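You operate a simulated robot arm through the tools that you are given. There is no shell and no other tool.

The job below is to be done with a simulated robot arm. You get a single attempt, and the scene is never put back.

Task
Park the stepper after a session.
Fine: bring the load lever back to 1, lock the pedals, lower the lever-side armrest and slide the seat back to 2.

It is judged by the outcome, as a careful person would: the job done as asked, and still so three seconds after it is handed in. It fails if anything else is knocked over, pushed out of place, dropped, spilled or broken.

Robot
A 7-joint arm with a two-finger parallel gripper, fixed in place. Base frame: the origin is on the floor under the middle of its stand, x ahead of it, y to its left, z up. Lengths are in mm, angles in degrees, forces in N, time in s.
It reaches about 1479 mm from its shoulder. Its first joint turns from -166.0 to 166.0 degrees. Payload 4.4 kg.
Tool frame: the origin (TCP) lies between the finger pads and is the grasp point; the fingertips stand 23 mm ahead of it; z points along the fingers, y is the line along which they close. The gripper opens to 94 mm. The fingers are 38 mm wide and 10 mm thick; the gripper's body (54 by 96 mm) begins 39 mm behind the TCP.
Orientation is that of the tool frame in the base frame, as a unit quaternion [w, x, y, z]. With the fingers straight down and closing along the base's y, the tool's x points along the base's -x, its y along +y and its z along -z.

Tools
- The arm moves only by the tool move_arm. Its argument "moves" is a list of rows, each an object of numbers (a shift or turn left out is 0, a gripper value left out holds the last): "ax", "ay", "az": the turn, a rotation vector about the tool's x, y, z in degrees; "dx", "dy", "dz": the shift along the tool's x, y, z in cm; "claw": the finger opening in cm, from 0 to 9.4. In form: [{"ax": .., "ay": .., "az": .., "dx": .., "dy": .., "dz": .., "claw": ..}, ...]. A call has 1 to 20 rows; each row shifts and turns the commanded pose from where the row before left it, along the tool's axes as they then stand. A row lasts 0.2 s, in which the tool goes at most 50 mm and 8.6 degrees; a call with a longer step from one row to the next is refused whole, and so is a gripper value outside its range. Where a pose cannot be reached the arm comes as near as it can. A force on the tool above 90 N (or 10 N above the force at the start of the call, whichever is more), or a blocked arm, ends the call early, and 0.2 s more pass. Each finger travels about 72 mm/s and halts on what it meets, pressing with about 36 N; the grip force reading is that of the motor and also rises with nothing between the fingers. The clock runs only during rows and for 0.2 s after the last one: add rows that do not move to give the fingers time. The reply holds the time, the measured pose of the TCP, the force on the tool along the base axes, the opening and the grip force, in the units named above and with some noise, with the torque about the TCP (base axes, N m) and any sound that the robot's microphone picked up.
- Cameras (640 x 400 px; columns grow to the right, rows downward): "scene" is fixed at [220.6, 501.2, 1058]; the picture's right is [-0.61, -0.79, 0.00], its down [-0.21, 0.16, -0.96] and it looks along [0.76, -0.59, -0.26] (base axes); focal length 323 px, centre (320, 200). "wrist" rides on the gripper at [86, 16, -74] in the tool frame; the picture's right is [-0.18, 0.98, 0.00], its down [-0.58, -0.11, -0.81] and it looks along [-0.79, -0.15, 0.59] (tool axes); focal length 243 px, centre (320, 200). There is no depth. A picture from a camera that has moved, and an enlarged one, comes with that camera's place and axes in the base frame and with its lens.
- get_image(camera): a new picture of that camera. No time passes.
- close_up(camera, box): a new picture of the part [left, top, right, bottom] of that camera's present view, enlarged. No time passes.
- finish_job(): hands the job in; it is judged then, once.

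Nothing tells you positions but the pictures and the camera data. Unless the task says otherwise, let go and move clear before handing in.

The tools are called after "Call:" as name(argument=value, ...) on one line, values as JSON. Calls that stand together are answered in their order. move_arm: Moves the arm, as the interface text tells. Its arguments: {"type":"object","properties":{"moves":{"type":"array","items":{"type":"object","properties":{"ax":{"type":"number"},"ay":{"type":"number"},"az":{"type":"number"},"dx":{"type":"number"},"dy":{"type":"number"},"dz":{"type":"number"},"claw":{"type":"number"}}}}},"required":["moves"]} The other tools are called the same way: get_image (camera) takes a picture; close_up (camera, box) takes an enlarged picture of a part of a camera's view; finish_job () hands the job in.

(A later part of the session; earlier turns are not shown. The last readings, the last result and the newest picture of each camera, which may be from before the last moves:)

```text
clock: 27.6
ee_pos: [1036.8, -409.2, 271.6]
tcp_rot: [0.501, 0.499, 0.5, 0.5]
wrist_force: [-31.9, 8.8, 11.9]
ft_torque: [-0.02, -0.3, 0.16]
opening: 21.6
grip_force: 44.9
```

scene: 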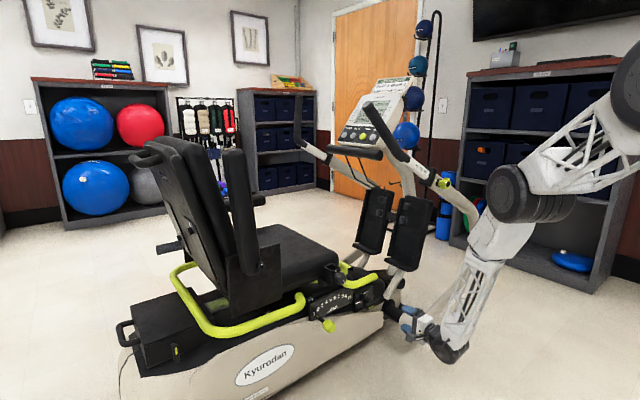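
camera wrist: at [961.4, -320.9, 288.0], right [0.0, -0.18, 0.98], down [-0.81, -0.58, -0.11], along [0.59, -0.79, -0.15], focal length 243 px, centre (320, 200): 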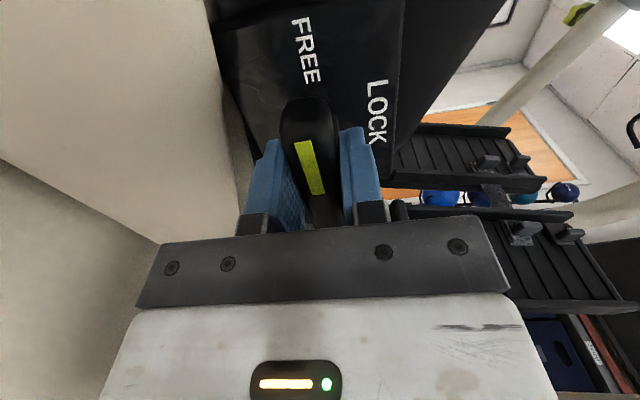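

Call:
move_arm(moves=[{"az": 5, "dz": -0.1}, {"az": 5}, {"az": 5}])

Call:
get_image(camera="wrist")

Call:
close_up(camera="scene", box=[330, 270, 450, 345])

```text
clock: 28.4
ee_pos: [1036.9, -408.3, 272.9]
tcp_rot: [0.43, 0.561, 0.429, 0.562]
wrist_force: [2.6, 2.9, -9.4]
ft_torque: [0.0, 0.52, -0.68]
opening: 21.7
grip_force: 45.0
```

```text
taken
camera wrist: at [962.7, -328.5, 310.2], right [0.0, -0.43, 0.9], down [-0.81, -0.53, -0.26], along [0.59, -0.73, -0.35], focal length 243 px, centre (320, 200)
```

wrist: 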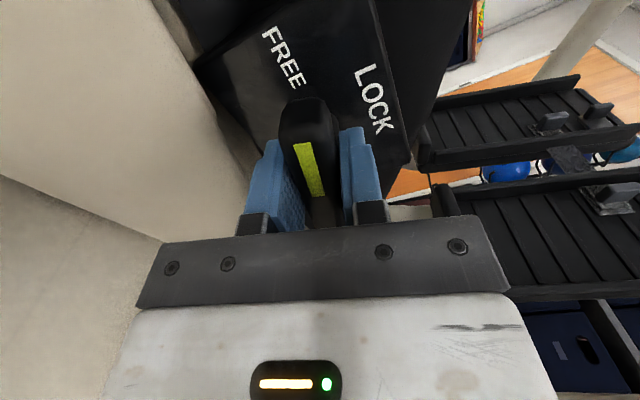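

```text
5.33 times, centred on (390, 308) of scene
camera zoom: at [220.6, 501.2, 1058.0], right [-0.61, -0.79, 0.0], down [-0.21, 0.16, -0.96], along [0.76, -0.59, -0.26], focal length 1725 px, centre (-53, -373)
```

zoom: 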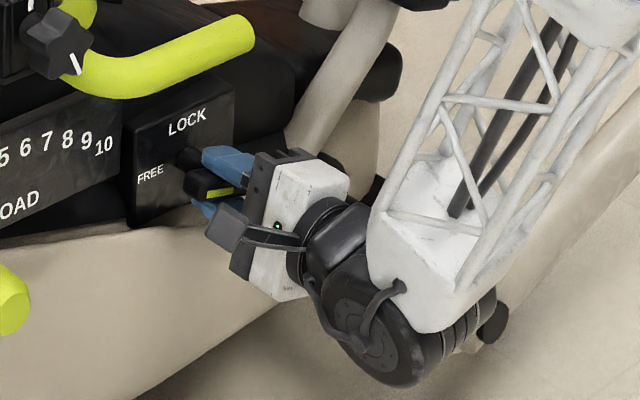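

The handle is turning with the gripper and the forces are low. I'll keep turning.

Call:
move_arm(moves=[{"az": 6}, {"az": 6}, {"az": 6}, {"az": 6}, {"az": 6}])

Call:
move_arm(moves=[{"az": 6}, {"az": 6}, {"az": 6}, {"az": 6}])

Call:
close_up(camera="scene", box=[330, 270, 450, 345])

Call:
get_image(camera="wrist")

```text
clock: 29.6
ee_pos: [1036.2, -408.9, 273.7]
tcp_rot: [0.27, 0.653, 0.27, 0.654]
wrist_force: [-8.3, 10.5, 14.5]
ft_torque: [-0.03, -0.05, -0.2]
opening: 21.6
grip_force: 45.2
```

```text
clock: 30.6
ee_pos: [1035.2, -409.3, 274.7]
tcp_rot: [0.129, 0.695, 0.128, 0.696]
wrist_force: [-7.0, -5.9, 16.9]
ft_torque: [-0.03, 0.53, -0.43]
opening: 21.8
grip_force: 44.8
```

```text
5.33 times, centred on (390, 308) of scene
camera zoom: at [220.6, 501.2, 1058.0], right [-0.61, -0.79, 0.0], down [-0.21, 0.16, -0.96], along [0.76, -0.59, -0.26], focal length 1725 px, centre (-53, -373)
```

zoom: 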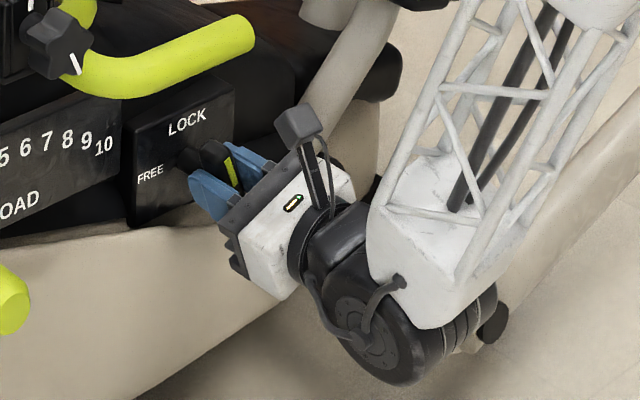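

```text
taken
camera wrist: at [962.6, -393.2, 359.7], right [0.0, -0.98, 0.18], down [-0.81, -0.1, -0.58], along [0.59, -0.15, -0.79], focal length 243 px, centre (320, 200)
```

wrist: 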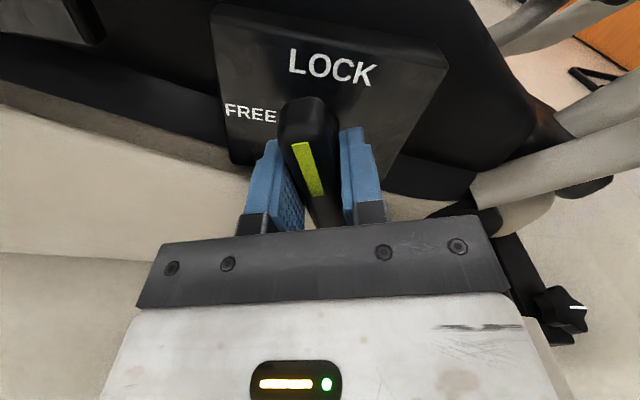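

I've turned about 69° so far. I'll turn the remaining 21° or so.

Call:
move_arm(moves=[{"az": 6}, {"az": 6}, {"az": 5}, {"az": 4}])

Call:
get_image(camera="wrist")

Call:
close_up(camera="scene", box=[330, 270, 450, 345])

```text
clock: 31.6
ee_pos: [1035.1, -410.1, 273.4]
tcp_rot: [0.0, 0.706, -0.001, 0.708]
wrist_force: [-8.6, -36.9, 19.3]
ft_torque: [-0.08, -0.47, -0.69]
opening: 21.7
grip_force: 44.6
```

```text
taken
camera wrist: at [962.6, -425.7, 359.5], right [0.0, -0.98, -0.18], down [-0.81, 0.11, -0.58], along [0.59, 0.15, -0.79], focal length 243 px, centre (320, 200)
```

wrist: 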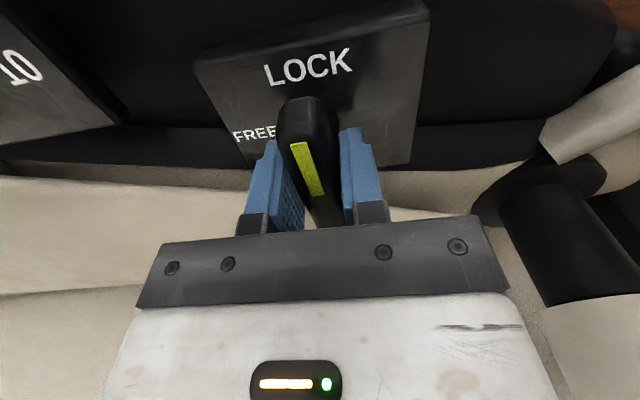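

```text
5.33 times, centred on (390, 308) of scene
camera zoom: at [220.6, 501.2, 1058.0], right [-0.61, -0.79, 0.0], down [-0.21, 0.16, -0.96], along [0.76, -0.59, -0.26], focal length 1725 px, centre (-53, -373)
```

zoom: 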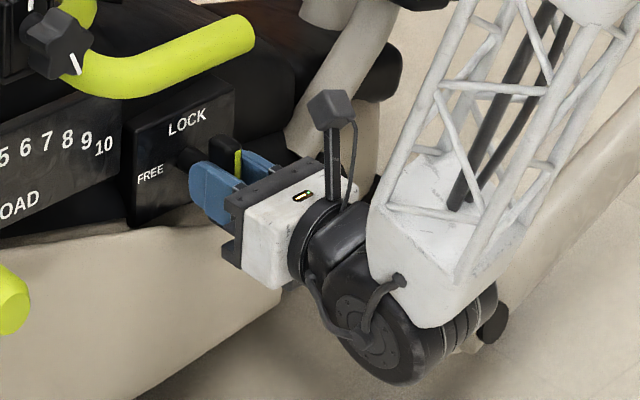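

The yellow mark now points up at LOCK. I'll let go and back away to see whether it stays.

Call:
move_arm(moves=[{"claw": 3.5}, {"claw": 5}, {"claw": 5}, {"dz": -2}, {"dz": -3}, {"dz": -4}, {"dz": -4}, {"dz": -4}])

Call:
get_image(camera="wrist")

Call:
close_up(camera="scene", box=[330, 270, 450, 345])

```text
clock: 33.4
ee_pos: [867.9, -408.4, 271.7]
tcp_rot: [0.0, 0.707, 0.0, 0.707]
wrist_force: [-0.5, -0.4, 0.2]
ft_torque: [0.04, 0.03, 0.02]
opening: 50.1
grip_force: 0.2
```

```text
taken
camera wrist: at [794.2, -424.6, 358.0], right [0.0, -0.98, -0.18], down [-0.81, 0.11, -0.58], along [0.59, 0.15, -0.79], focal length 243 px, centre (320, 200)
```

wrist: 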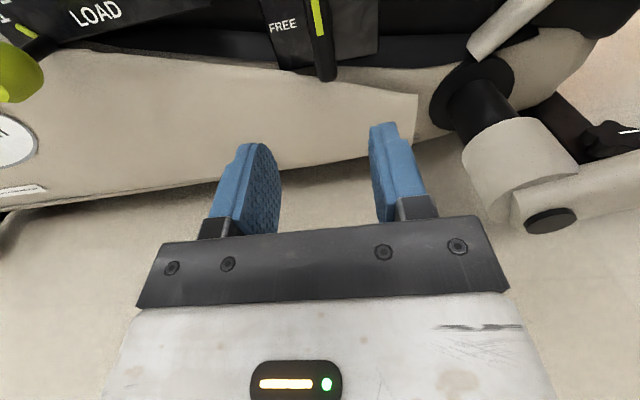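

```text
5.33 times, centred on (390, 308) of scene
camera zoom: at [220.6, 501.2, 1058.0], right [-0.61, -0.79, 0.0], down [-0.21, 0.16, -0.96], along [0.76, -0.59, -0.26], focal length 1725 px, centre (-53, -373)
```

zoom: 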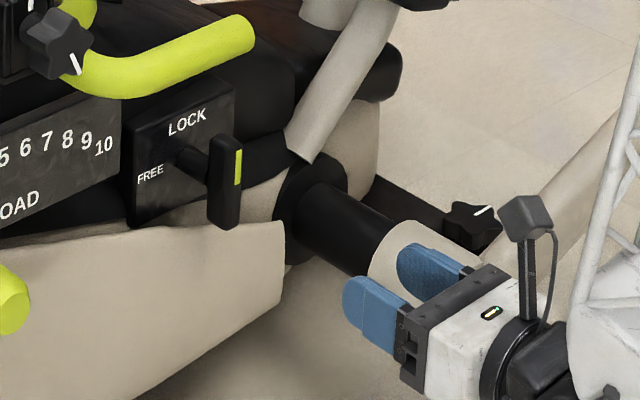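

The handle stays at LOCK. Now I'll back off and go up for a look at the yellow seat release handle.

Call:
move_arm(moves=[{"dz": -4.5}, {"dz": -4.5}, {"dz": -4.5}, {"dx": 3.6, "dy": -2}, {"dx": 3.6, "dy": -2}, {"dx": 3.6, "dy": -2}, {"dx": 3.6, "dy": -2}, {"dx": 3.6, "dy": -2}, {"dx": 3.6, "dy": -2}, {"dx": 3.6, "dy": -2}])

Call:
get_image(camera="wrist")

Call:
close_up(camera="wrist", box=[200, 0, 440, 150])

```text
clock: 35.6
ee_pos: [728.6, -268.0, 526.4]
tcp_rot: [0.0, 0.708, -0.001, 0.706]
wrist_force: [-0.8, 0.7, -1.0]
ft_torque: [0.01, 0.01, -0.04]
opening: 50.1
grip_force: 0.1
```

```text
taken
camera wrist: at [655.4, -284.6, 611.9], right [0.0, -0.98, -0.18], down [-0.81, 0.11, -0.58], along [0.59, 0.15, -0.79], focal length 243 px, centre (320, 200)
```

wrist: 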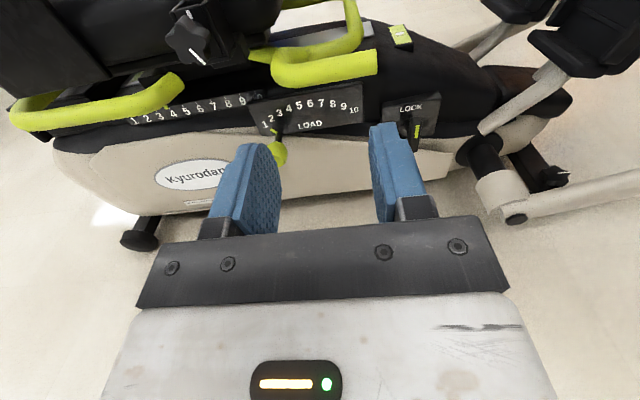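

```text
2.67 times, centred on (320, 75) of wrist
camera zoom: at [655.4, -284.6, 611.9], right [0.0, -0.98, -0.18], down [-0.81, 0.11, -0.58], along [0.59, 0.15, -0.79], focal length 647 px, centre (320, 533)
```

zoom: 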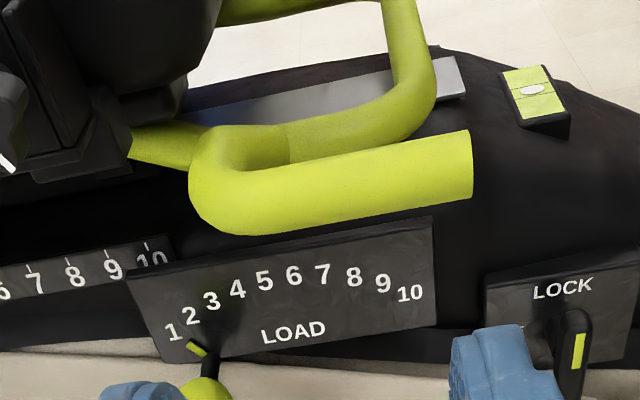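

Load reads 1 and LOCK is set. The seat release grip runs along y at about (958, -270, 466) and is around 30 mm thick, so I'll roll the wrist and line up to hold it from above and below.

Call:
move_arm(moves=[{"az": -8.5, "claw": 7.0}, {"az": -8.5}, {"az": -8.5}, {"az": -8.5}, {"az": -8.5}, {"az": -8.5}, {"az": -8.5}, {"az": -8.5}, {"az": -8.5}, {"az": -8.5}, {"az": -5}, {"dz": 3, "dy": -2}, {"dz": 3, "dy": -2}, {"dz": 3, "dy": -2}, {"dz": 2}])

Call:
get_image(camera="wrist")

Call:
close_up(camera="scene", box=[290, 200, 490, 325])

```text
clock: 38.8
ee_pos: [840.8, -267.5, 462.9]
tcp_rot: [0.5, 0.5, 0.5, 0.5]
wrist_force: [-0.2, 0.0, -0.9]
ft_torque: [-0.01, 0.03, 0.01]
opening: 69.8
grip_force: 0.0
```

```text
taken
camera wrist: at [767.9, -181.0, 479.4], right [0.0, -0.18, 0.98], down [-0.81, -0.58, -0.11], along [0.59, -0.79, -0.15], focal length 243 px, centre (320, 200)
```

wrist: 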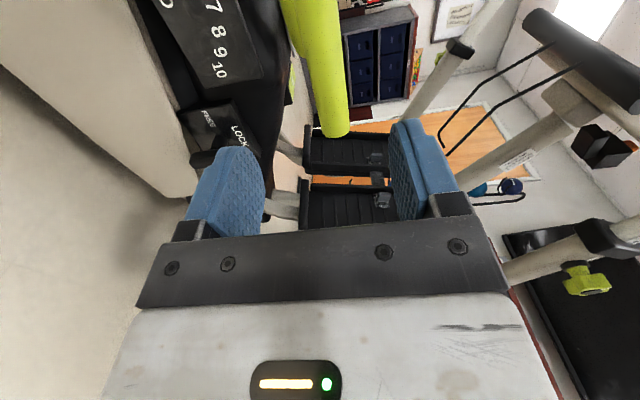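

```text
3.20 times, centred on (390, 262) of scene
camera zoom: at [220.6, 501.2, 1058.0], right [-0.61, -0.79, 0.0], down [-0.21, 0.16, -0.96], along [0.76, -0.59, -0.26], focal length 1035 px, centre (96, 0)
```

zoom: 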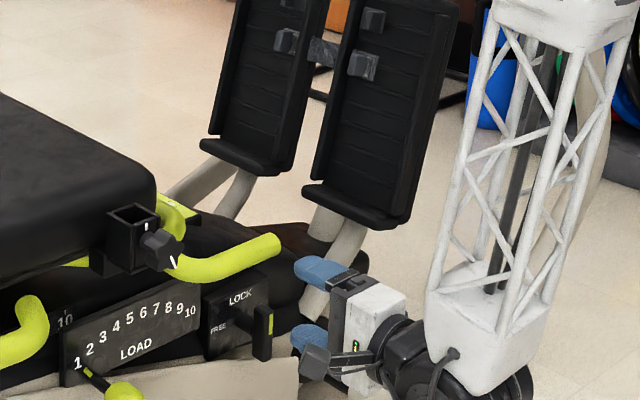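

The grip lines up between the fingers at z of about 464. I'll move in and close on it.

Call:
move_arm(moves=[{"dz": 3}, {"dz": 3}, {"dz": 3}, {"dz": 2.6}])

Call:
get_image(camera="wrist")

Call:
close_up(camera="scene", box=[290, 200, 490, 325])

```text
clock: 39.8
ee_pos: [955.1, -268.8, 463.3]
tcp_rot: [0.499, 0.5, 0.5, 0.501]
wrist_force: [-0.8, -0.6, 0.1]
ft_torque: [0.0, 0.0, -0.03]
opening: 70.0
grip_force: 0.0
```

```text
taken
camera wrist: at [881.1, -182.1, 480.3], right [0.0, -0.18, 0.98], down [-0.81, -0.58, -0.11], along [0.59, -0.79, -0.15], focal length 243 px, centre (320, 200)
```

wrist: 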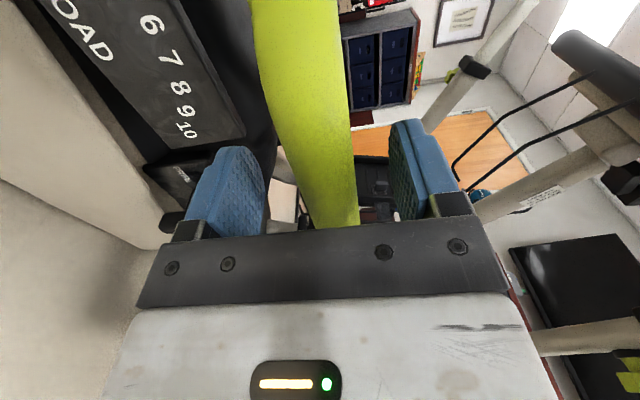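

```text
3.20 times, centred on (390, 262) of scene
camera zoom: at [220.6, 501.2, 1058.0], right [-0.61, -0.79, 0.0], down [-0.21, 0.16, -0.96], along [0.76, -0.59, -0.26], focal length 1035 px, centre (96, 0)
```

zoom: 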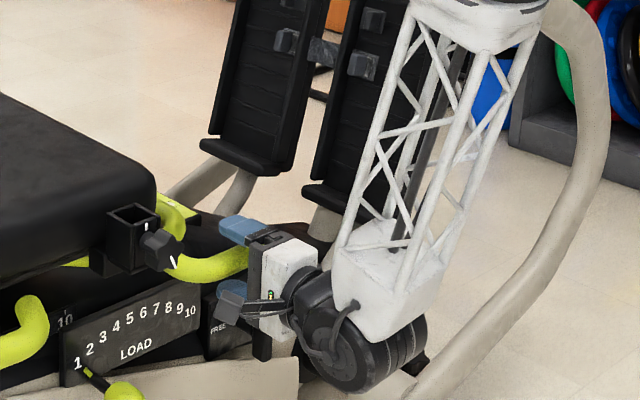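

Call:
move_arm(moves=[{"claw": 5}, {"claw": 4}, {"claw": 3}, {"claw": 2}, {}, {}])

Call:
get_image(camera="wrist")

```text
clock: 41.2
ee_pos: [956.1, -269.8, 465.7]
tcp_rot: [0.5, 0.5, 0.5, 0.5]
wrist_force: [7.2, -2.2, 21.4]
ft_torque: [0.16, 0.12, -0.05]
opening: 29.7
grip_force: 10.2
```

```text
taken
camera wrist: at [881.8, -182.5, 481.9], right [0.0, -0.18, 0.98], down [-0.81, -0.58, -0.11], along [0.59, -0.79, -0.15], focal length 243 px, centre (320, 200)
```

wrist: 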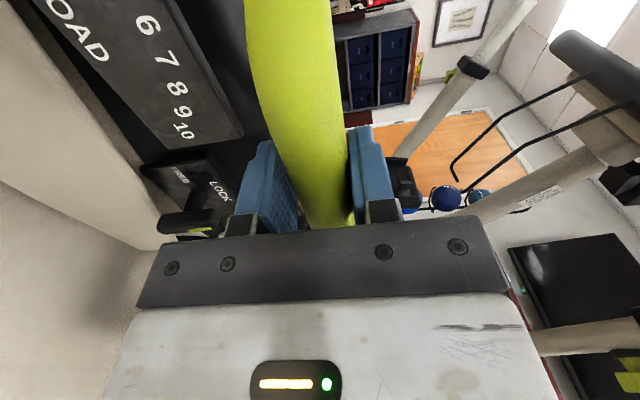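

I've got the grip at about 30 mm. I'll lift gently to see how it moves.

Call:
move_arm(moves=[{"dy": 0.4, "claw": 0.5}, {"dy": 0.5}, {"dy": 0.5}, {}])

Call:
close_up(camera="scene", box=[290, 200, 490, 325])

```text
clock: 42.2
ee_pos: [954.5, -268.5, 474.5]
tcp_rot: [0.499, 0.501, 0.5, 0.5]
wrist_force: [-14.4, -5.3, -12.3]
ft_torque: [-2.03, 0.05, -0.1]
opening: 27.8
grip_force: 45.1
```

```text
3.20 times, centred on (390, 262) of scene
camera zoom: at [220.6, 501.2, 1058.0], right [-0.61, -0.79, 0.0], down [-0.21, 0.16, -0.96], along [0.76, -0.59, -0.26], focal length 1035 px, centre (96, 0)
```

zoom: 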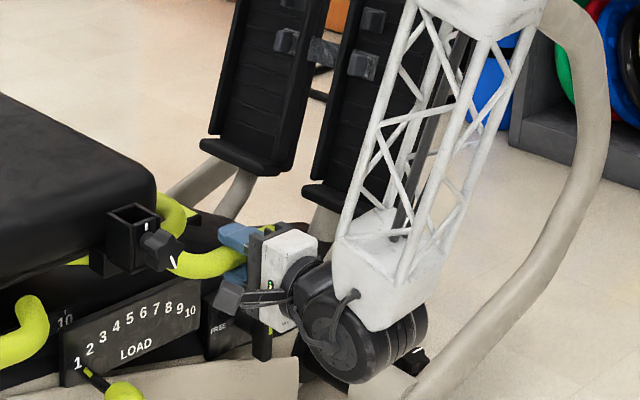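

The handle rises and tilts as I lift, showing it pivots. I'll lift further while tilting the tool with it.

Call:
move_arm(moves=[{"az": -3}, {"dy": 0.6, "az": -2}, {"dy": 0.6, "az": -2}, {}])

Call:
close_up(camera="scene", box=[290, 200, 490, 325])

Call:
get_image(camera="wrist")

```text
clock: 43.2
ee_pos: [956.4, -269.0, 490.6]
tcp_rot: [0.529, 0.468, 0.53, 0.468]
wrist_force: [-21.8, 11.1, -11.5]
ft_torque: [-1.38, 0.13, 0.41]
opening: 26.4
grip_force: 45.6
```

```text
3.20 times, centred on (390, 262) of scene
camera zoom: at [220.6, 501.2, 1058.0], right [-0.61, -0.79, 0.0], down [-0.21, 0.16, -0.96], along [0.76, -0.59, -0.26], focal length 1035 px, centre (96, 0)
```

zoom: 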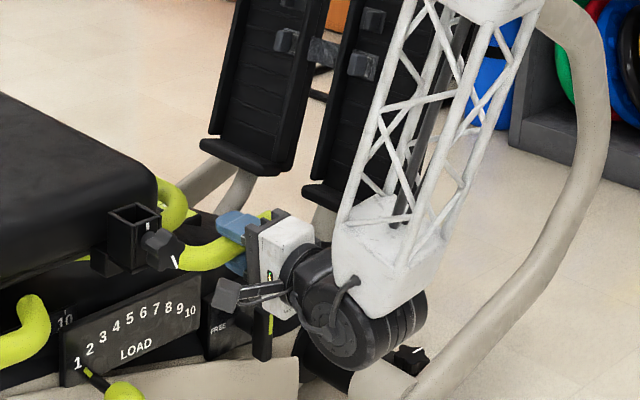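

```text
taken
camera wrist: at [882.9, -180.0, 495.5], right [0.0, -0.06, 1.0], down [-0.81, -0.59, -0.04], along [0.59, -0.8, -0.05], focal length 243 px, centre (320, 200)
```

wrist: 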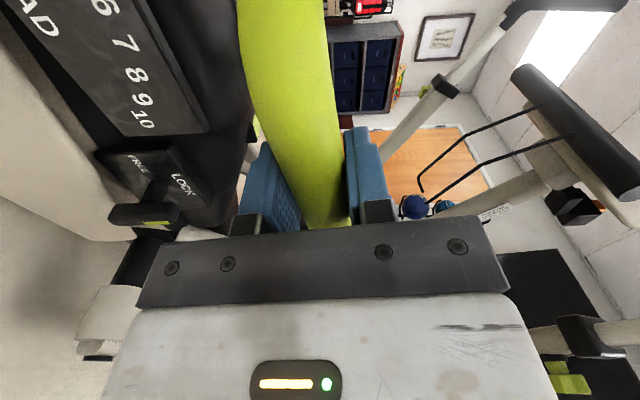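

Call:
move_arm(moves=[{"dy": 0.5, "az": -3}, {"dy": 0.5, "az": -2}, {}])

Call:
close_up(camera="scene", box=[290, 200, 490, 325])

```text
clock: 44.0
ee_pos: [958.1, -266.5, 501.6]
tcp_rot: [0.55, 0.444, 0.549, 0.446]
wrist_force: [-19.3, 8.2, 6.2]
ft_torque: [1.6, -0.01, 0.09]
opening: 26.3
grip_force: 45.1
```

```text
3.20 times, centred on (390, 262) of scene
camera zoom: at [220.6, 501.2, 1058.0], right [-0.61, -0.79, 0.0], down [-0.21, 0.16, -0.96], along [0.76, -0.59, -0.26], focal length 1035 px, centre (96, 0)
```

zoom: 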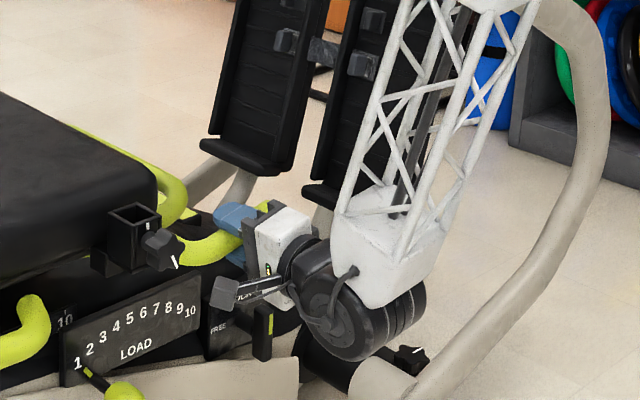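

The handle is lifted about 37 mm and the loop has risen with it. Now I'll test whether the seat slides backward (+Y).

Call:
move_arm(moves=[{"dx": 0.49, "dy": 0.1, "az": 1}, {"dx": 0.49, "dy": 0.1}, {"dx": 0.49, "dy": 0.1}, {}])

Call:
close_up(camera="scene", box=[290, 200, 490, 325])

```text
clock: 45.0
ee_pos: [957.4, -251.2, 499.9]
tcp_rot: [0.546, 0.449, 0.545, 0.45]
wrist_force: [11.9, -14.2, -0.1]
ft_torque: [-0.47, -0.1, -0.35]
opening: 26.1
grip_force: 45.1
```

```text
3.20 times, centred on (390, 262) of scene
camera zoom: at [220.6, 501.2, 1058.0], right [-0.61, -0.79, 0.0], down [-0.21, 0.16, -0.96], along [0.76, -0.59, -0.26], focal length 1035 px, centre (96, 0)
```

zoom: 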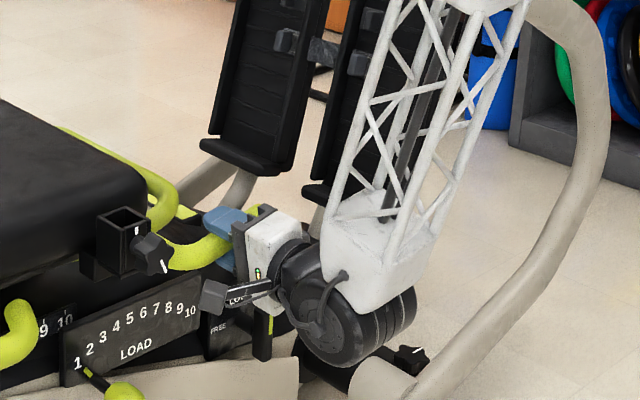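

The seat and the rear bar moved back together with about 14 N of force. I'll keep sliding and then check the pointer.

Call:
move_arm(moves=[{"dx": 0.8, "dy": 0.15}, {"dx": 0.8, "dy": 0.15}, {"dx": 0.8, "dy": 0.15}, {"dx": 0.8, "dy": 0.15}, {}])

Call:
get_image(camera="scene")

Call:
close_up(camera="scene", box=[200, 250, 360, 350])

Call:
get_image(camera="wrist")

```text
clock: 46.2
ee_pos: [957.2, -217.8, 500.0]
tcp_rot: [0.546, 0.449, 0.546, 0.449]
wrist_force: [25.9, -6.0, -0.7]
ft_torque: [-0.18, -0.05, -0.11]
opening: 26.4
grip_force: 45.0
```

```text
taken
```

scene: 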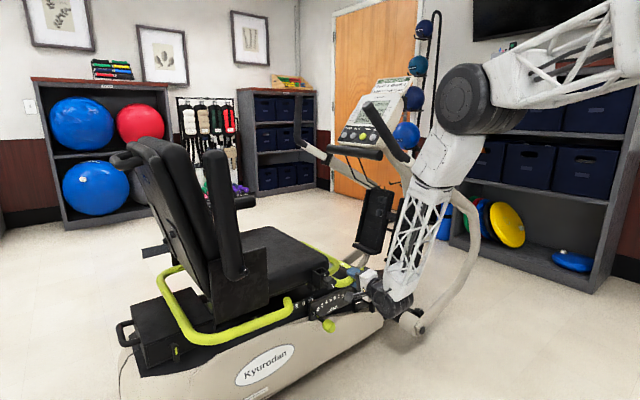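

```text
4.00 times, centred on (280, 300) of scene
camera zoom: at [220.6, 501.2, 1058.0], right [-0.61, -0.79, 0.0], down [-0.21, 0.16, -0.96], along [0.76, -0.59, -0.26], focal length 1294 px, centre (480, -200)
```

zoom: 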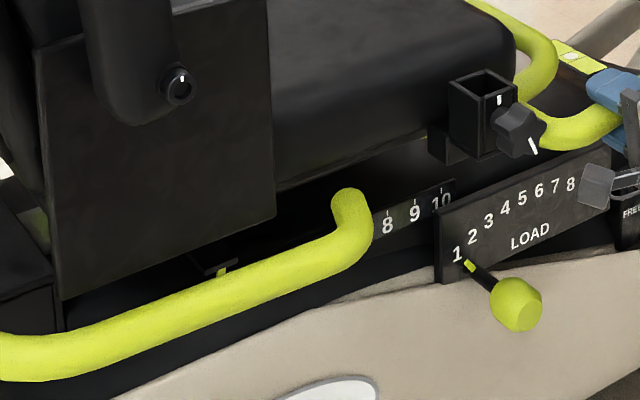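

```text
taken
camera wrist: at [883.9, -129.6, 499.5], right [0.0, 0.01, 1.0], down [-0.81, -0.59, 0.0], along [0.59, -0.81, 0.01], focal length 243 px, centre (320, 200)
```

wrist: 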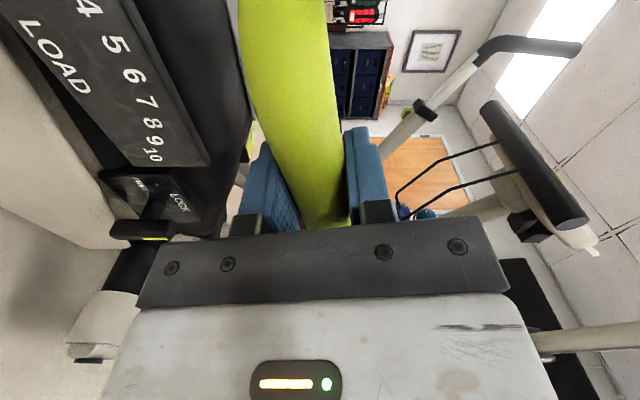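

The seat has moved about 49 mm of the roughly 60 mm needed. I'll go the last 11 mm.

Call:
move_arm(moves=[{"dx": 0.55, "dy": 0.1}, {"dx": 0.53, "dy": 0.1}, {}])

Call:
close_up(camera="scene", box=[200, 250, 360, 350])

```text
clock: 47.0
ee_pos: [957.4, -206.7, 498.1]
tcp_rot: [0.546, 0.449, 0.545, 0.45]
wrist_force: [17.4, -8.2, 2.6]
ft_torque: [0.4, 0.04, 0.25]
opening: 25.9
grip_force: 44.8
```

```text
4.00 times, centred on (280, 300) of scene
camera zoom: at [220.6, 501.2, 1058.0], right [-0.61, -0.79, 0.0], down [-0.21, 0.16, -0.96], along [0.76, -0.59, -0.26], focal length 1294 px, centre (480, -200)
```

zoom: 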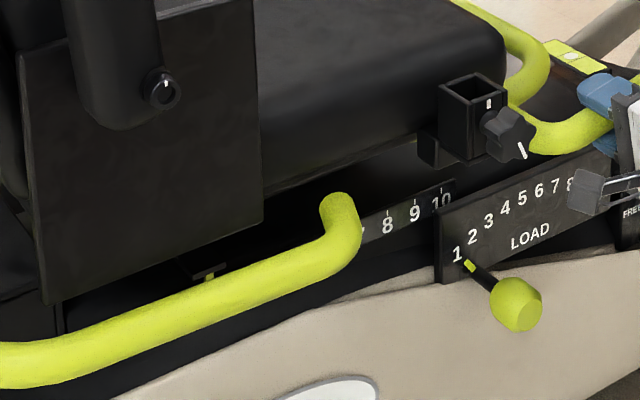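

The seat has shifted about 60 mm. I'll lower the handle back down, still gripped, so its pin can drop in at 2.

Call:
move_arm(moves=[{"az": 2, "dx": 0.1, "dy": -0.6}, {"az": 2, "dx": 0.08, "dy": -0.6}, {"az": 2, "dx": 0.06, "dy": -0.6}, {"az": 2, "dx": 0.04, "dy": -0.6}, {"az": 1.5, "dx": 0.02, "dy": -0.5}, {}])

Call:
close_up(camera="scene", box=[200, 230, 400, 355])

```text
clock: 48.4
ee_pos: [956.8, -208.1, 470.8]
tcp_rot: [0.506, 0.494, 0.505, 0.494]
wrist_force: [3.6, -32.2, 8.2]
ft_torque: [0.94, 0.06, -0.08]
opening: 26.5
grip_force: 45.2
```

```text
3.20 times, centred on (300, 292) of scene
camera zoom: at [220.6, 501.2, 1058.0], right [-0.61, -0.79, 0.0], down [-0.21, 0.16, -0.96], along [0.76, -0.59, -0.26], focal length 1035 px, centre (384, -96)
```

zoom: 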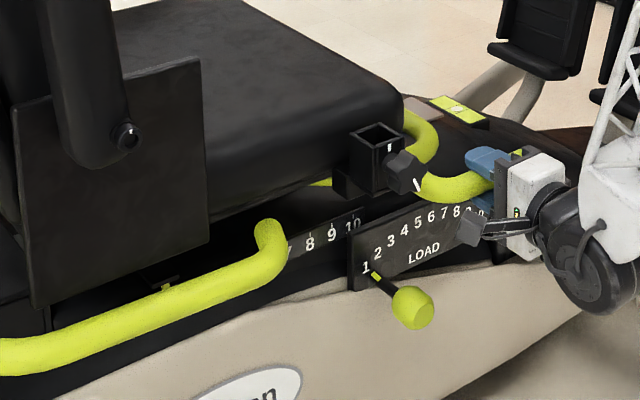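

The y force suggests the seat has locked in. I'll open the fingers and see how the handle settles.

Call:
move_arm(moves=[{"claw": 4}, {"claw": 6}, {"claw": 7}, {}])

Call:
close_up(camera="scene", box=[200, 230, 400, 355])

Call:
get_image(camera="wrist")

```text
clock: 49.4
ee_pos: [956.9, -208.6, 472.3]
tcp_rot: [0.506, 0.493, 0.507, 0.494]
wrist_force: [-0.9, 0.2, -0.3]
ft_torque: [0.0, -0.02, 0.01]
opening: 70.1
grip_force: 0.1
```

```text
3.20 times, centred on (300, 292) of scene
camera zoom: at [220.6, 501.2, 1058.0], right [-0.61, -0.79, 0.0], down [-0.21, 0.16, -0.96], along [0.76, -0.59, -0.26], focal length 1035 px, centre (384, -96)
```

zoom: 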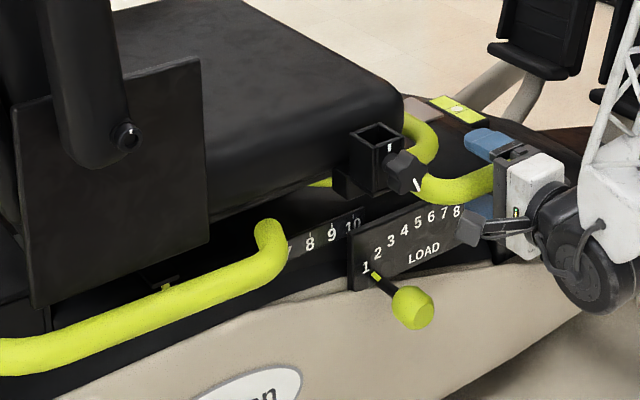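

```text
taken
camera wrist: at [883.4, -120.5, 485.0], right [0.0, -0.16, 0.99], down [-0.81, -0.58, -0.09], along [0.59, -0.8, -0.13], focal length 243 px, centre (320, 200)
```

wrist: 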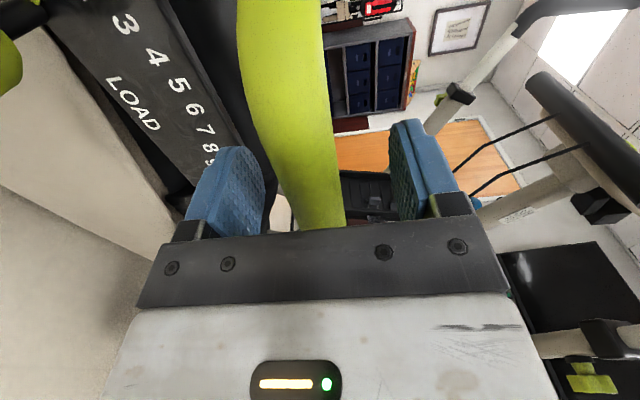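

Now I'll back away and roll the camera upright to check the seat pointer.

Call:
move_arm(moves=[{"dz": -3}, {"dz": -4}, {"dz": -4}, {"dz": -4}, {"dz": -4}, {"az": 8.5}, {"az": 8.5}, {"az": 8.5}, {"az": 8.5}, {"az": 8.5}, {"az": 8.5}, {"az": 8.5}, {"az": 8.5}, {"az": 8.5}, {"az": 8.5}, {"az": 6.4}])

Call:
get_image(camera="wrist")

```text
clock: 52.8
ee_pos: [766.9, -207.2, 470.7]
tcp_rot: [0.0, 0.707, 0.0, 0.707]
wrist_force: [-0.6, -0.2, -0.3]
ft_torque: [0.01, -0.01, 0.02]
opening: 70.5
grip_force: 0.0
```

```text
taken
camera wrist: at [693.1, -223.7, 557.0], right [0.0, -0.98, -0.18], down [-0.81, 0.11, -0.58], along [0.59, 0.15, -0.79], focal length 243 px, centre (320, 200)
```

wrist: 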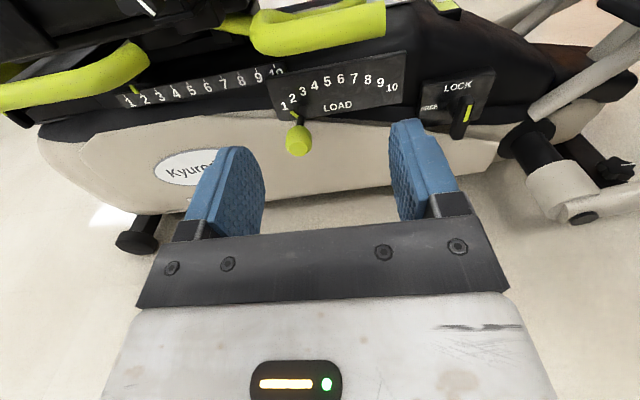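

Call:
close_up(camera="wrist", box=[90, 50, 250, 150])

Call:
close_up(camera="wrist", box=[240, 40, 400, 140])

Call:
close_up(camera="wrist", box=[400, 50, 530, 160])

```text
4.00 times, centred on (170, 100) of wrist
camera zoom: at [693.1, -223.7, 557.0], right [0.0, -0.98, -0.18], down [-0.81, 0.11, -0.58], along [0.59, 0.15, -0.79], focal length 970 px, centre (920, 600)
```

zoom: 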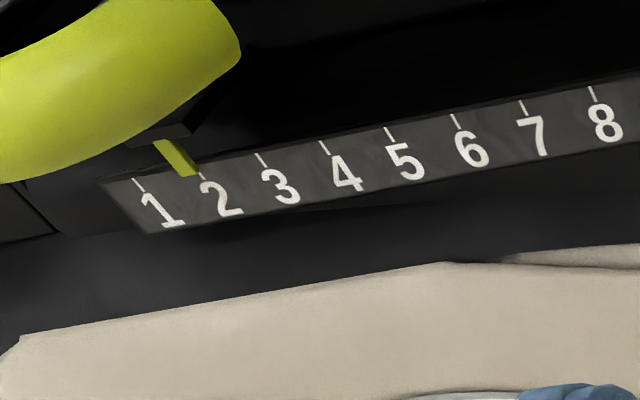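

```text
4.00 times, centred on (320, 90) of wrist
camera zoom: at [693.1, -223.7, 557.0], right [0.0, -0.98, -0.18], down [-0.81, 0.11, -0.58], along [0.59, 0.15, -0.79], focal length 970 px, centre (320, 640)
```

zoom: 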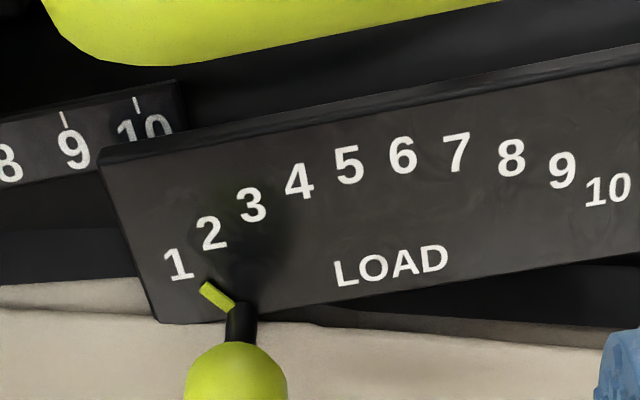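

```text
3.64 times, centred on (465, 105) of wrist
camera zoom: at [693.1, -223.7, 557.0], right [0.0, -0.98, -0.18], down [-0.81, 0.11, -0.58], along [0.59, 0.15, -0.79], focal length 882 px, centre (-207, 546)
```

zoom: 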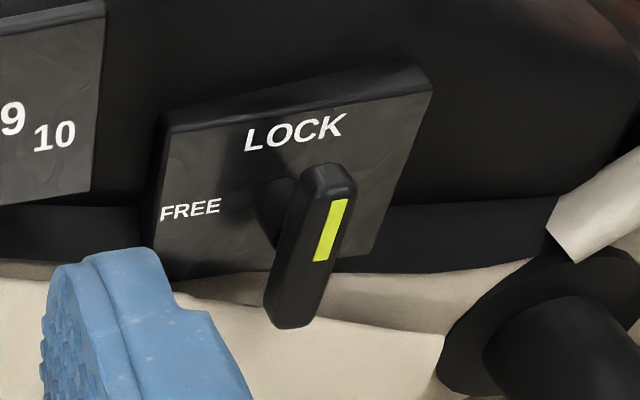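

From this angle the pointer is at 2, with a small offset that may be parallax. I'll move left to look at it straight on.

Call:
move_arm(moves=[{"dy": -4.25}, {"dy": -4.25}, {"dy": -4.25}, {"dy": -4.25}, {"dy": -4.25}, {"dy": -4.25}, {"dy": -4.25}, {"dy": -4.25}])

Call:
get_image(camera="wrist")

Call:
close_up(camera="wrist", box=[260, 0, 420, 100])

```text
clock: 54.6
ee_pos: [764.9, -151.0, 472.5]
tcp_rot: [-0.004, 0.707, 0.006, 0.707]
wrist_force: [-0.7, -0.1, 0.6]
ft_torque: [0.01, 0.0, 0.01]
opening: 69.7
grip_force: 0.0
out of reach, approached as far as the arm can: row 2, 3, 4, 5, 6, 7, 8
```

```text
taken
camera wrist: at [692.2, -168.0, 558.0], right [0.01, -0.98, -0.18], down [-0.81, 0.1, -0.58], along [0.59, 0.15, -0.79], focal length 243 px, centre (320, 200)
```

wrist: 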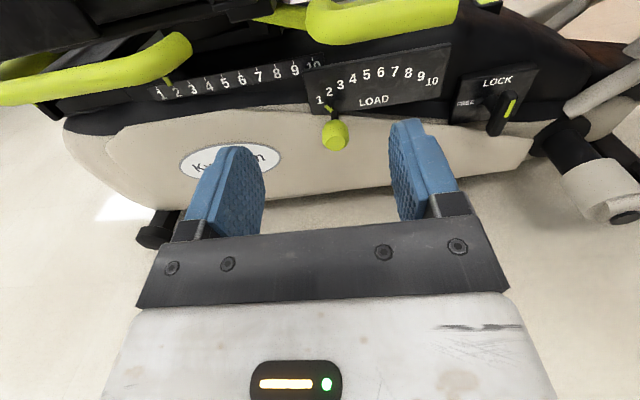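

```text
4.00 times, centred on (340, 50) of wrist
camera zoom: at [692.2, -168.0, 558.0], right [0.01, -0.98, -0.18], down [-0.81, 0.1, -0.58], along [0.59, 0.15, -0.79], focal length 970 px, centre (240, 800)
```

zoom: 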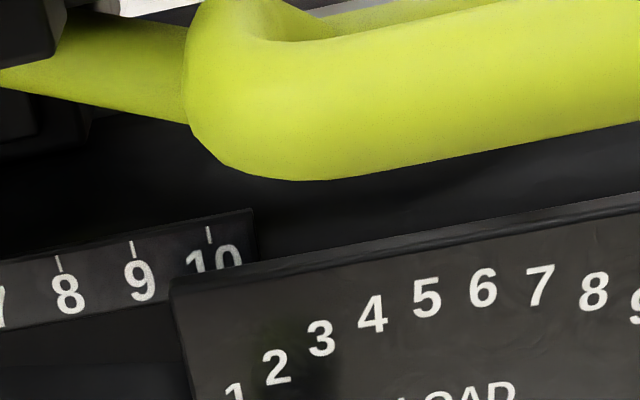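

The arm can't go further left in this orientation. I'll zoom in on the pointer from here.

Call:
close_up(camera="wrist", box=[130, 60, 226, 120])

Call:
get_image(camera="scene")

```text
6.67 times, centred on (178, 90) of wrist
camera zoom: at [692.2, -168.0, 558.0], right [0.01, -0.98, -0.18], down [-0.81, 0.1, -0.58], along [0.59, 0.15, -0.79], focal length 1618 px, centre (1267, 933)
```

zoom: 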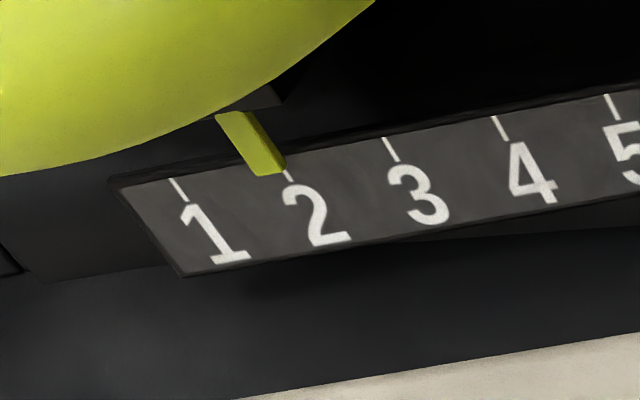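

```text
taken
```

scene: 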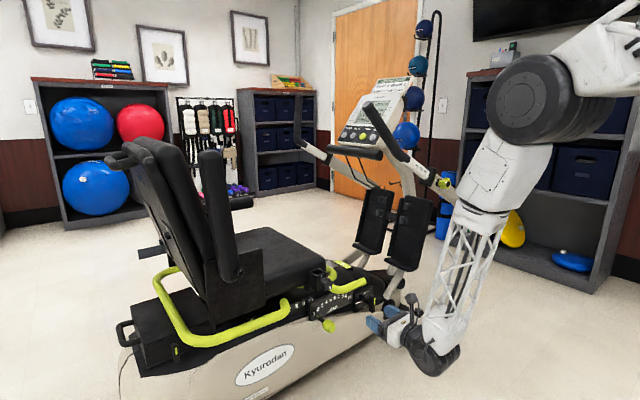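

Call:
close_up(camera="scene", box=[310, 250, 406, 310])

Call:
close_up(camera="wrist", box=[300, 0, 500, 125])

Call:
close_up(camera="scene", box=[130, 130, 330, 255])

Call:
close_up(camera="scene", box=[190, 280, 310, 355])

```text
6.67 times, centred on (358, 280) of scene
camera zoom: at [220.6, 501.2, 1058.0], right [-0.61, -0.79, 0.0], down [-0.21, 0.16, -0.96], along [0.76, -0.59, -0.26], focal length 2156 px, centre (67, -333)
```

zoom: 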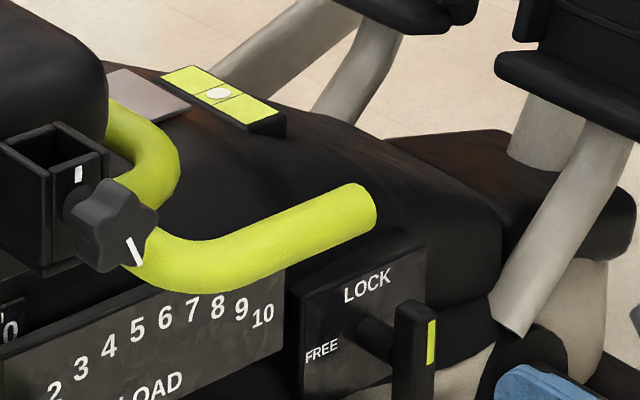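

```text
3.20 times, centred on (400, 62) of wrist
camera zoom: at [692.2, -168.0, 558.0], right [0.01, -0.98, -0.18], down [-0.81, 0.1, -0.58], along [0.59, 0.15, -0.79], focal length 776 px, centre (64, 640)
```

zoom: 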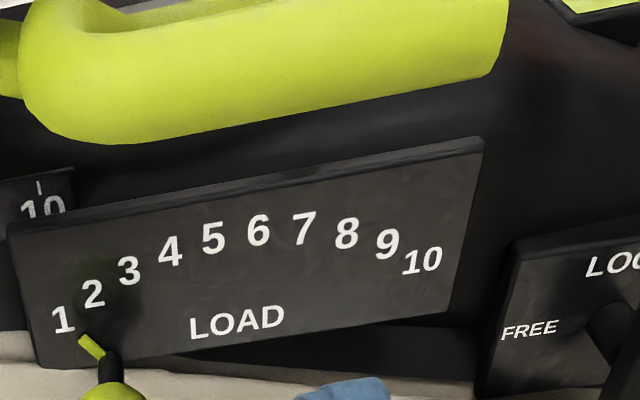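

```text
3.20 times, centred on (230, 192) of scene
camera zoom: at [220.6, 501.2, 1058.0], right [-0.61, -0.79, 0.0], down [-0.21, 0.16, -0.96], along [0.76, -0.59, -0.26], focal length 1035 px, centre (608, 224)
```

zoom: 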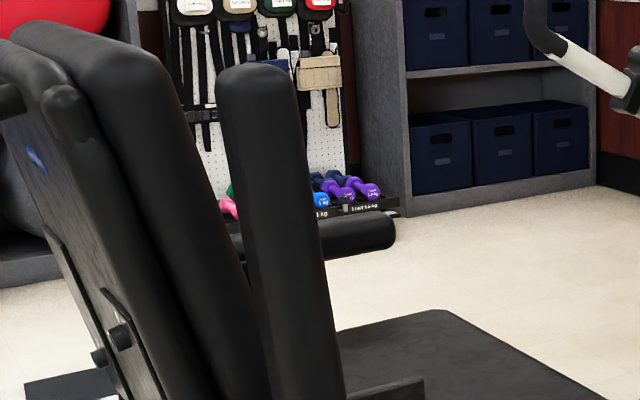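

```text
5.33 times, centred on (250, 318) of scene
camera zoom: at [220.6, 501.2, 1058.0], right [-0.61, -0.79, 0.0], down [-0.21, 0.16, -0.96], along [0.76, -0.59, -0.26], focal length 1725 px, centre (693, -427)
```

zoom: 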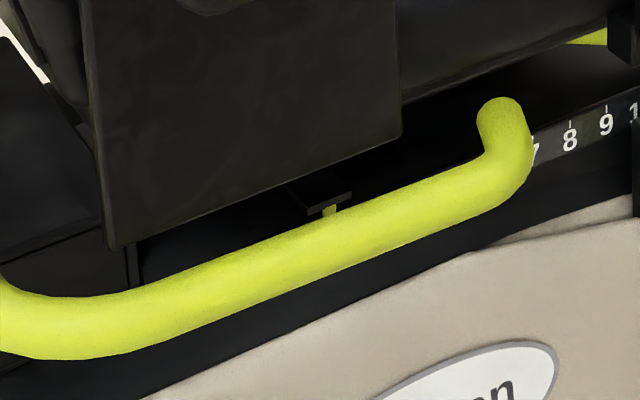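

Load is at 1, the pedals are locked and the seat is at 2 with its handle fully down. Next is the raised armrest, which now pivots near (922, 212, 668), so I'll roll the wrist and close the fingers to move up there.

Call:
move_arm(moves=[{"az": -8.5, "claw": 0}, {"az": -8.5}, {"az": -8.5}, {"az": -8.5}, {"az": -8.5}, {"az": -8.5}, {"az": -8.5}, {"az": -8.5}, {"az": -8.5}, {"az": -8.5}, {"az": -5}])

Call:
move_arm(moves=[{"dx": 3.0, "dy": 3.5}, {"dx": 3.0, "dy": 3.5}, {"dx": 3.0, "dy": 3.5}, {"dx": 3.0, "dy": 3.5}, {"dx": 3.0, "dy": 3.5}, {"dx": 3.0, "dy": 3.5}, {"dx": 3.0, "dy": 3.5}, {"dx": 3.0, "dy": 3.5}, {"dx": 3.0, "dy": 3.5}, {"dx": 3.0, "dy": 3.5}])

Call:
get_image(camera="wrist")

Call:
get_image(camera="scene")

```text
clock: 57.0
ee_pos: [765.1, -152.8, 472.9]
tcp_rot: [0.498, 0.497, 0.503, 0.502]
wrist_force: [-1.0, -0.6, 0.9]
ft_torque: [-0.03, -0.01, 0.04]
opening: 0.1
grip_force: 35.9
out of reach, approached as far as the arm can: row 1
```

```text
clock: 59.2
ee_pos: [717.1, -130.7, 663.0]
tcp_rot: [0.496, 0.496, 0.505, 0.503]
wrist_force: [1.1, -0.1, -1.5]
ft_torque: [0.01, 0.0, -0.02]
opening: 0.0
grip_force: 35.9
out of reach, approached as far as the arm can: row 1, 2, 3, 4, 5, 6, 7, 8, 9, 10
```

```text
taken
camera wrist: at [642.2, -44.5, 678.7], right [0.0, -0.18, 0.98], down [-0.8, -0.59, -0.11], along [0.6, -0.78, -0.15], focal length 243 px, centre (320, 200)
```

wrist: 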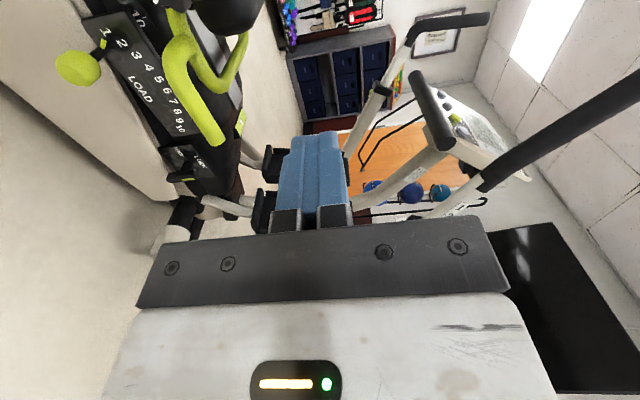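

```text
taken
```

scene: 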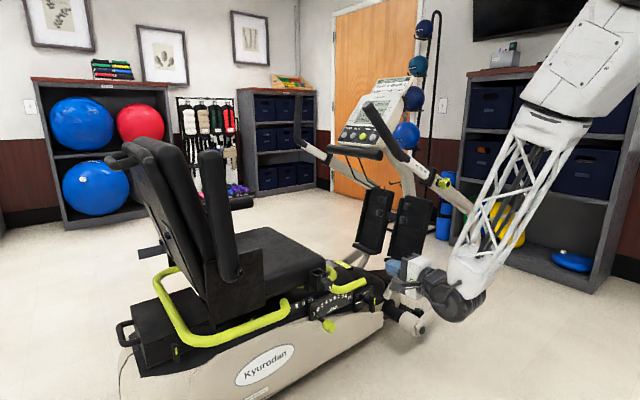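

The arm can't reach further left with the fingers pointing straight ahead. I'll go back to the fingers-down orientation it started in, which should reach behind the armrest from above.

Call:
move_arm(moves=[{"az": -8.5}, {"az": -8.5}, {"az": -8.5}, {"az": -8.5}, {"az": -8.5}, {"az": -8.5}, {"az": -8.5}, {"az": -8.5}, {"az": -8.5}, {"az": -8.5}, {"az": -5}])

Call:
move_arm(moves=[{"ay": 8.5}, {"ay": 8.5}, {"ay": 8.5}, {"ay": 8.5}, {"ay": 8.5}, {"ay": 8.5}, {"ay": 8.5}, {"ay": 8.5}, {"ay": 8.5}, {"ay": 8.5}, {"ay": 5}])

```text
clock: 61.6
ee_pos: [717.3, -135.5, 663.5]
tcp_rot: [0.707, 0.011, 0.707, 0.016]
wrist_force: [-0.4, 0.0, -0.1]
ft_torque: [0.01, 0.05, -0.02]
opening: 0.0
grip_force: 36.4
out of reach, approached as far as the arm can: row 1
```

```text
clock: 64.2
ee_pos: [757.6, -139.8, 813.2]
tcp_rot: [0.154, -0.001, 0.988, 0.003]
wrist_force: [-0.6, 0.4, -1.6]
ft_torque: [-0.03, -0.02, -0.02]
opening: 0.0
grip_force: 36.1
out of reach, approached as far as the arm can: row 1, 9, 10
stopped in row 11: the arm was blocked; the commanded pose is now the measured one
```

Call:
get_image(camera="scene")

Call:
get_image(camera="wrist")

```text
taken
```

scene: 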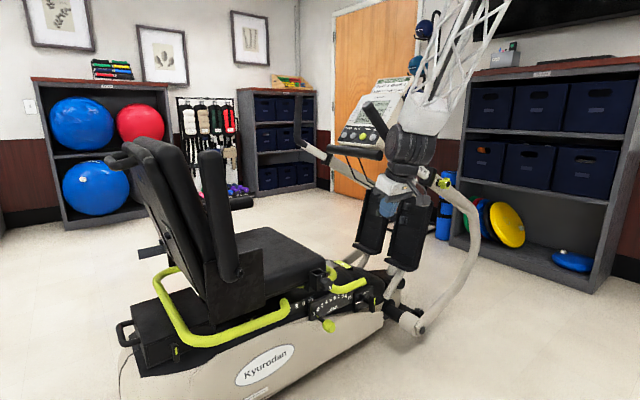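

```text
taken
camera wrist: at [653.5, -123.1, 857.3], right [0.17, 0.98, 0.06], down [0.31, -0.11, 0.94], along [0.94, -0.15, -0.32], focal length 243 px, centre (320, 200)
```

wrist: 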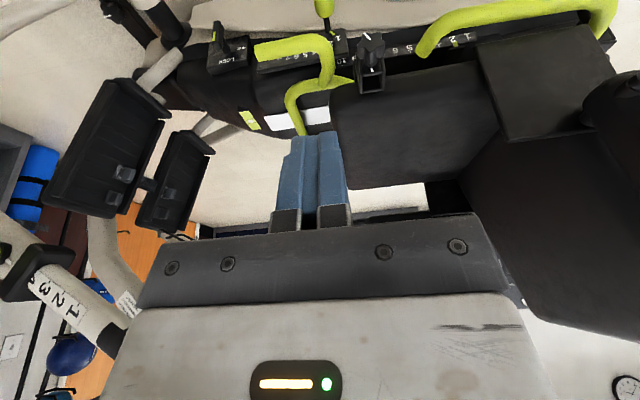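

The fingers now point down with about an 18° forward lean, and nothing was touched. I'll move up and to the left toward the armrest.

Call:
move_arm(moves=[{"dy": 3.2, "dx": -0.6, "dz": -2.0}, {"dy": 3.2, "dx": -0.6, "dz": -2.0}, {"dy": 3.2, "dx": -0.6, "dz": -2.0}, {"dy": 3.2, "dx": -0.6, "dz": -2.0}, {"dy": 3.2, "dx": -0.6, "dz": -2.0}, {"dy": 3.2, "dx": -0.6, "dz": -2.0}, {"dy": 3.2, "dx": -0.6, "dz": -2.0}, {"dy": 3.2, "dx": -0.6, "dz": -2.0}])

Call:
get_image(camera="wrist")

Call:
get_image(camera="scene")

```text
clock: 66.0
ee_pos: [753.7, 119.4, 981.2]
tcp_rot: [0.154, -0.001, 0.988, 0.002]
wrist_force: [0.0, 0.6, -0.2]
ft_torque: [-0.03, 0.02, -0.04]
opening: 0.0
grip_force: 35.2
```

```text
taken
camera wrist: at [649.7, 135.1, 1026.4], right [0.17, 0.98, 0.06], down [0.31, -0.11, 0.94], along [0.94, -0.15, -0.32], focal length 243 px, centre (320, 200)
```

wrist: 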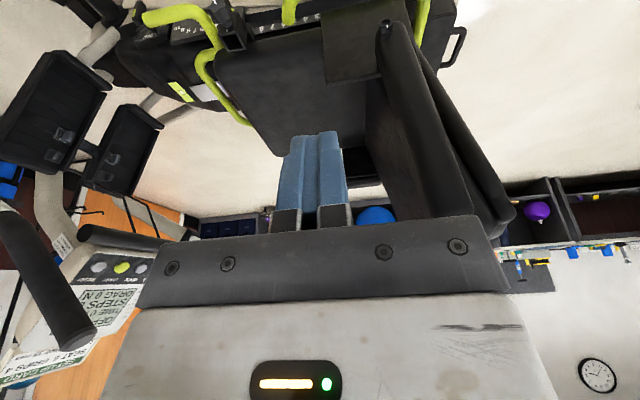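

```text
taken
```

scene: 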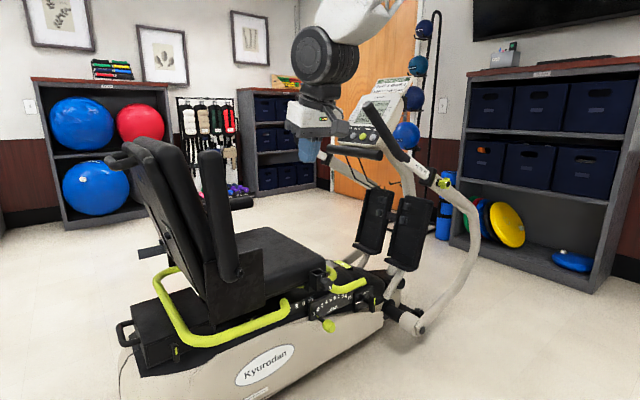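

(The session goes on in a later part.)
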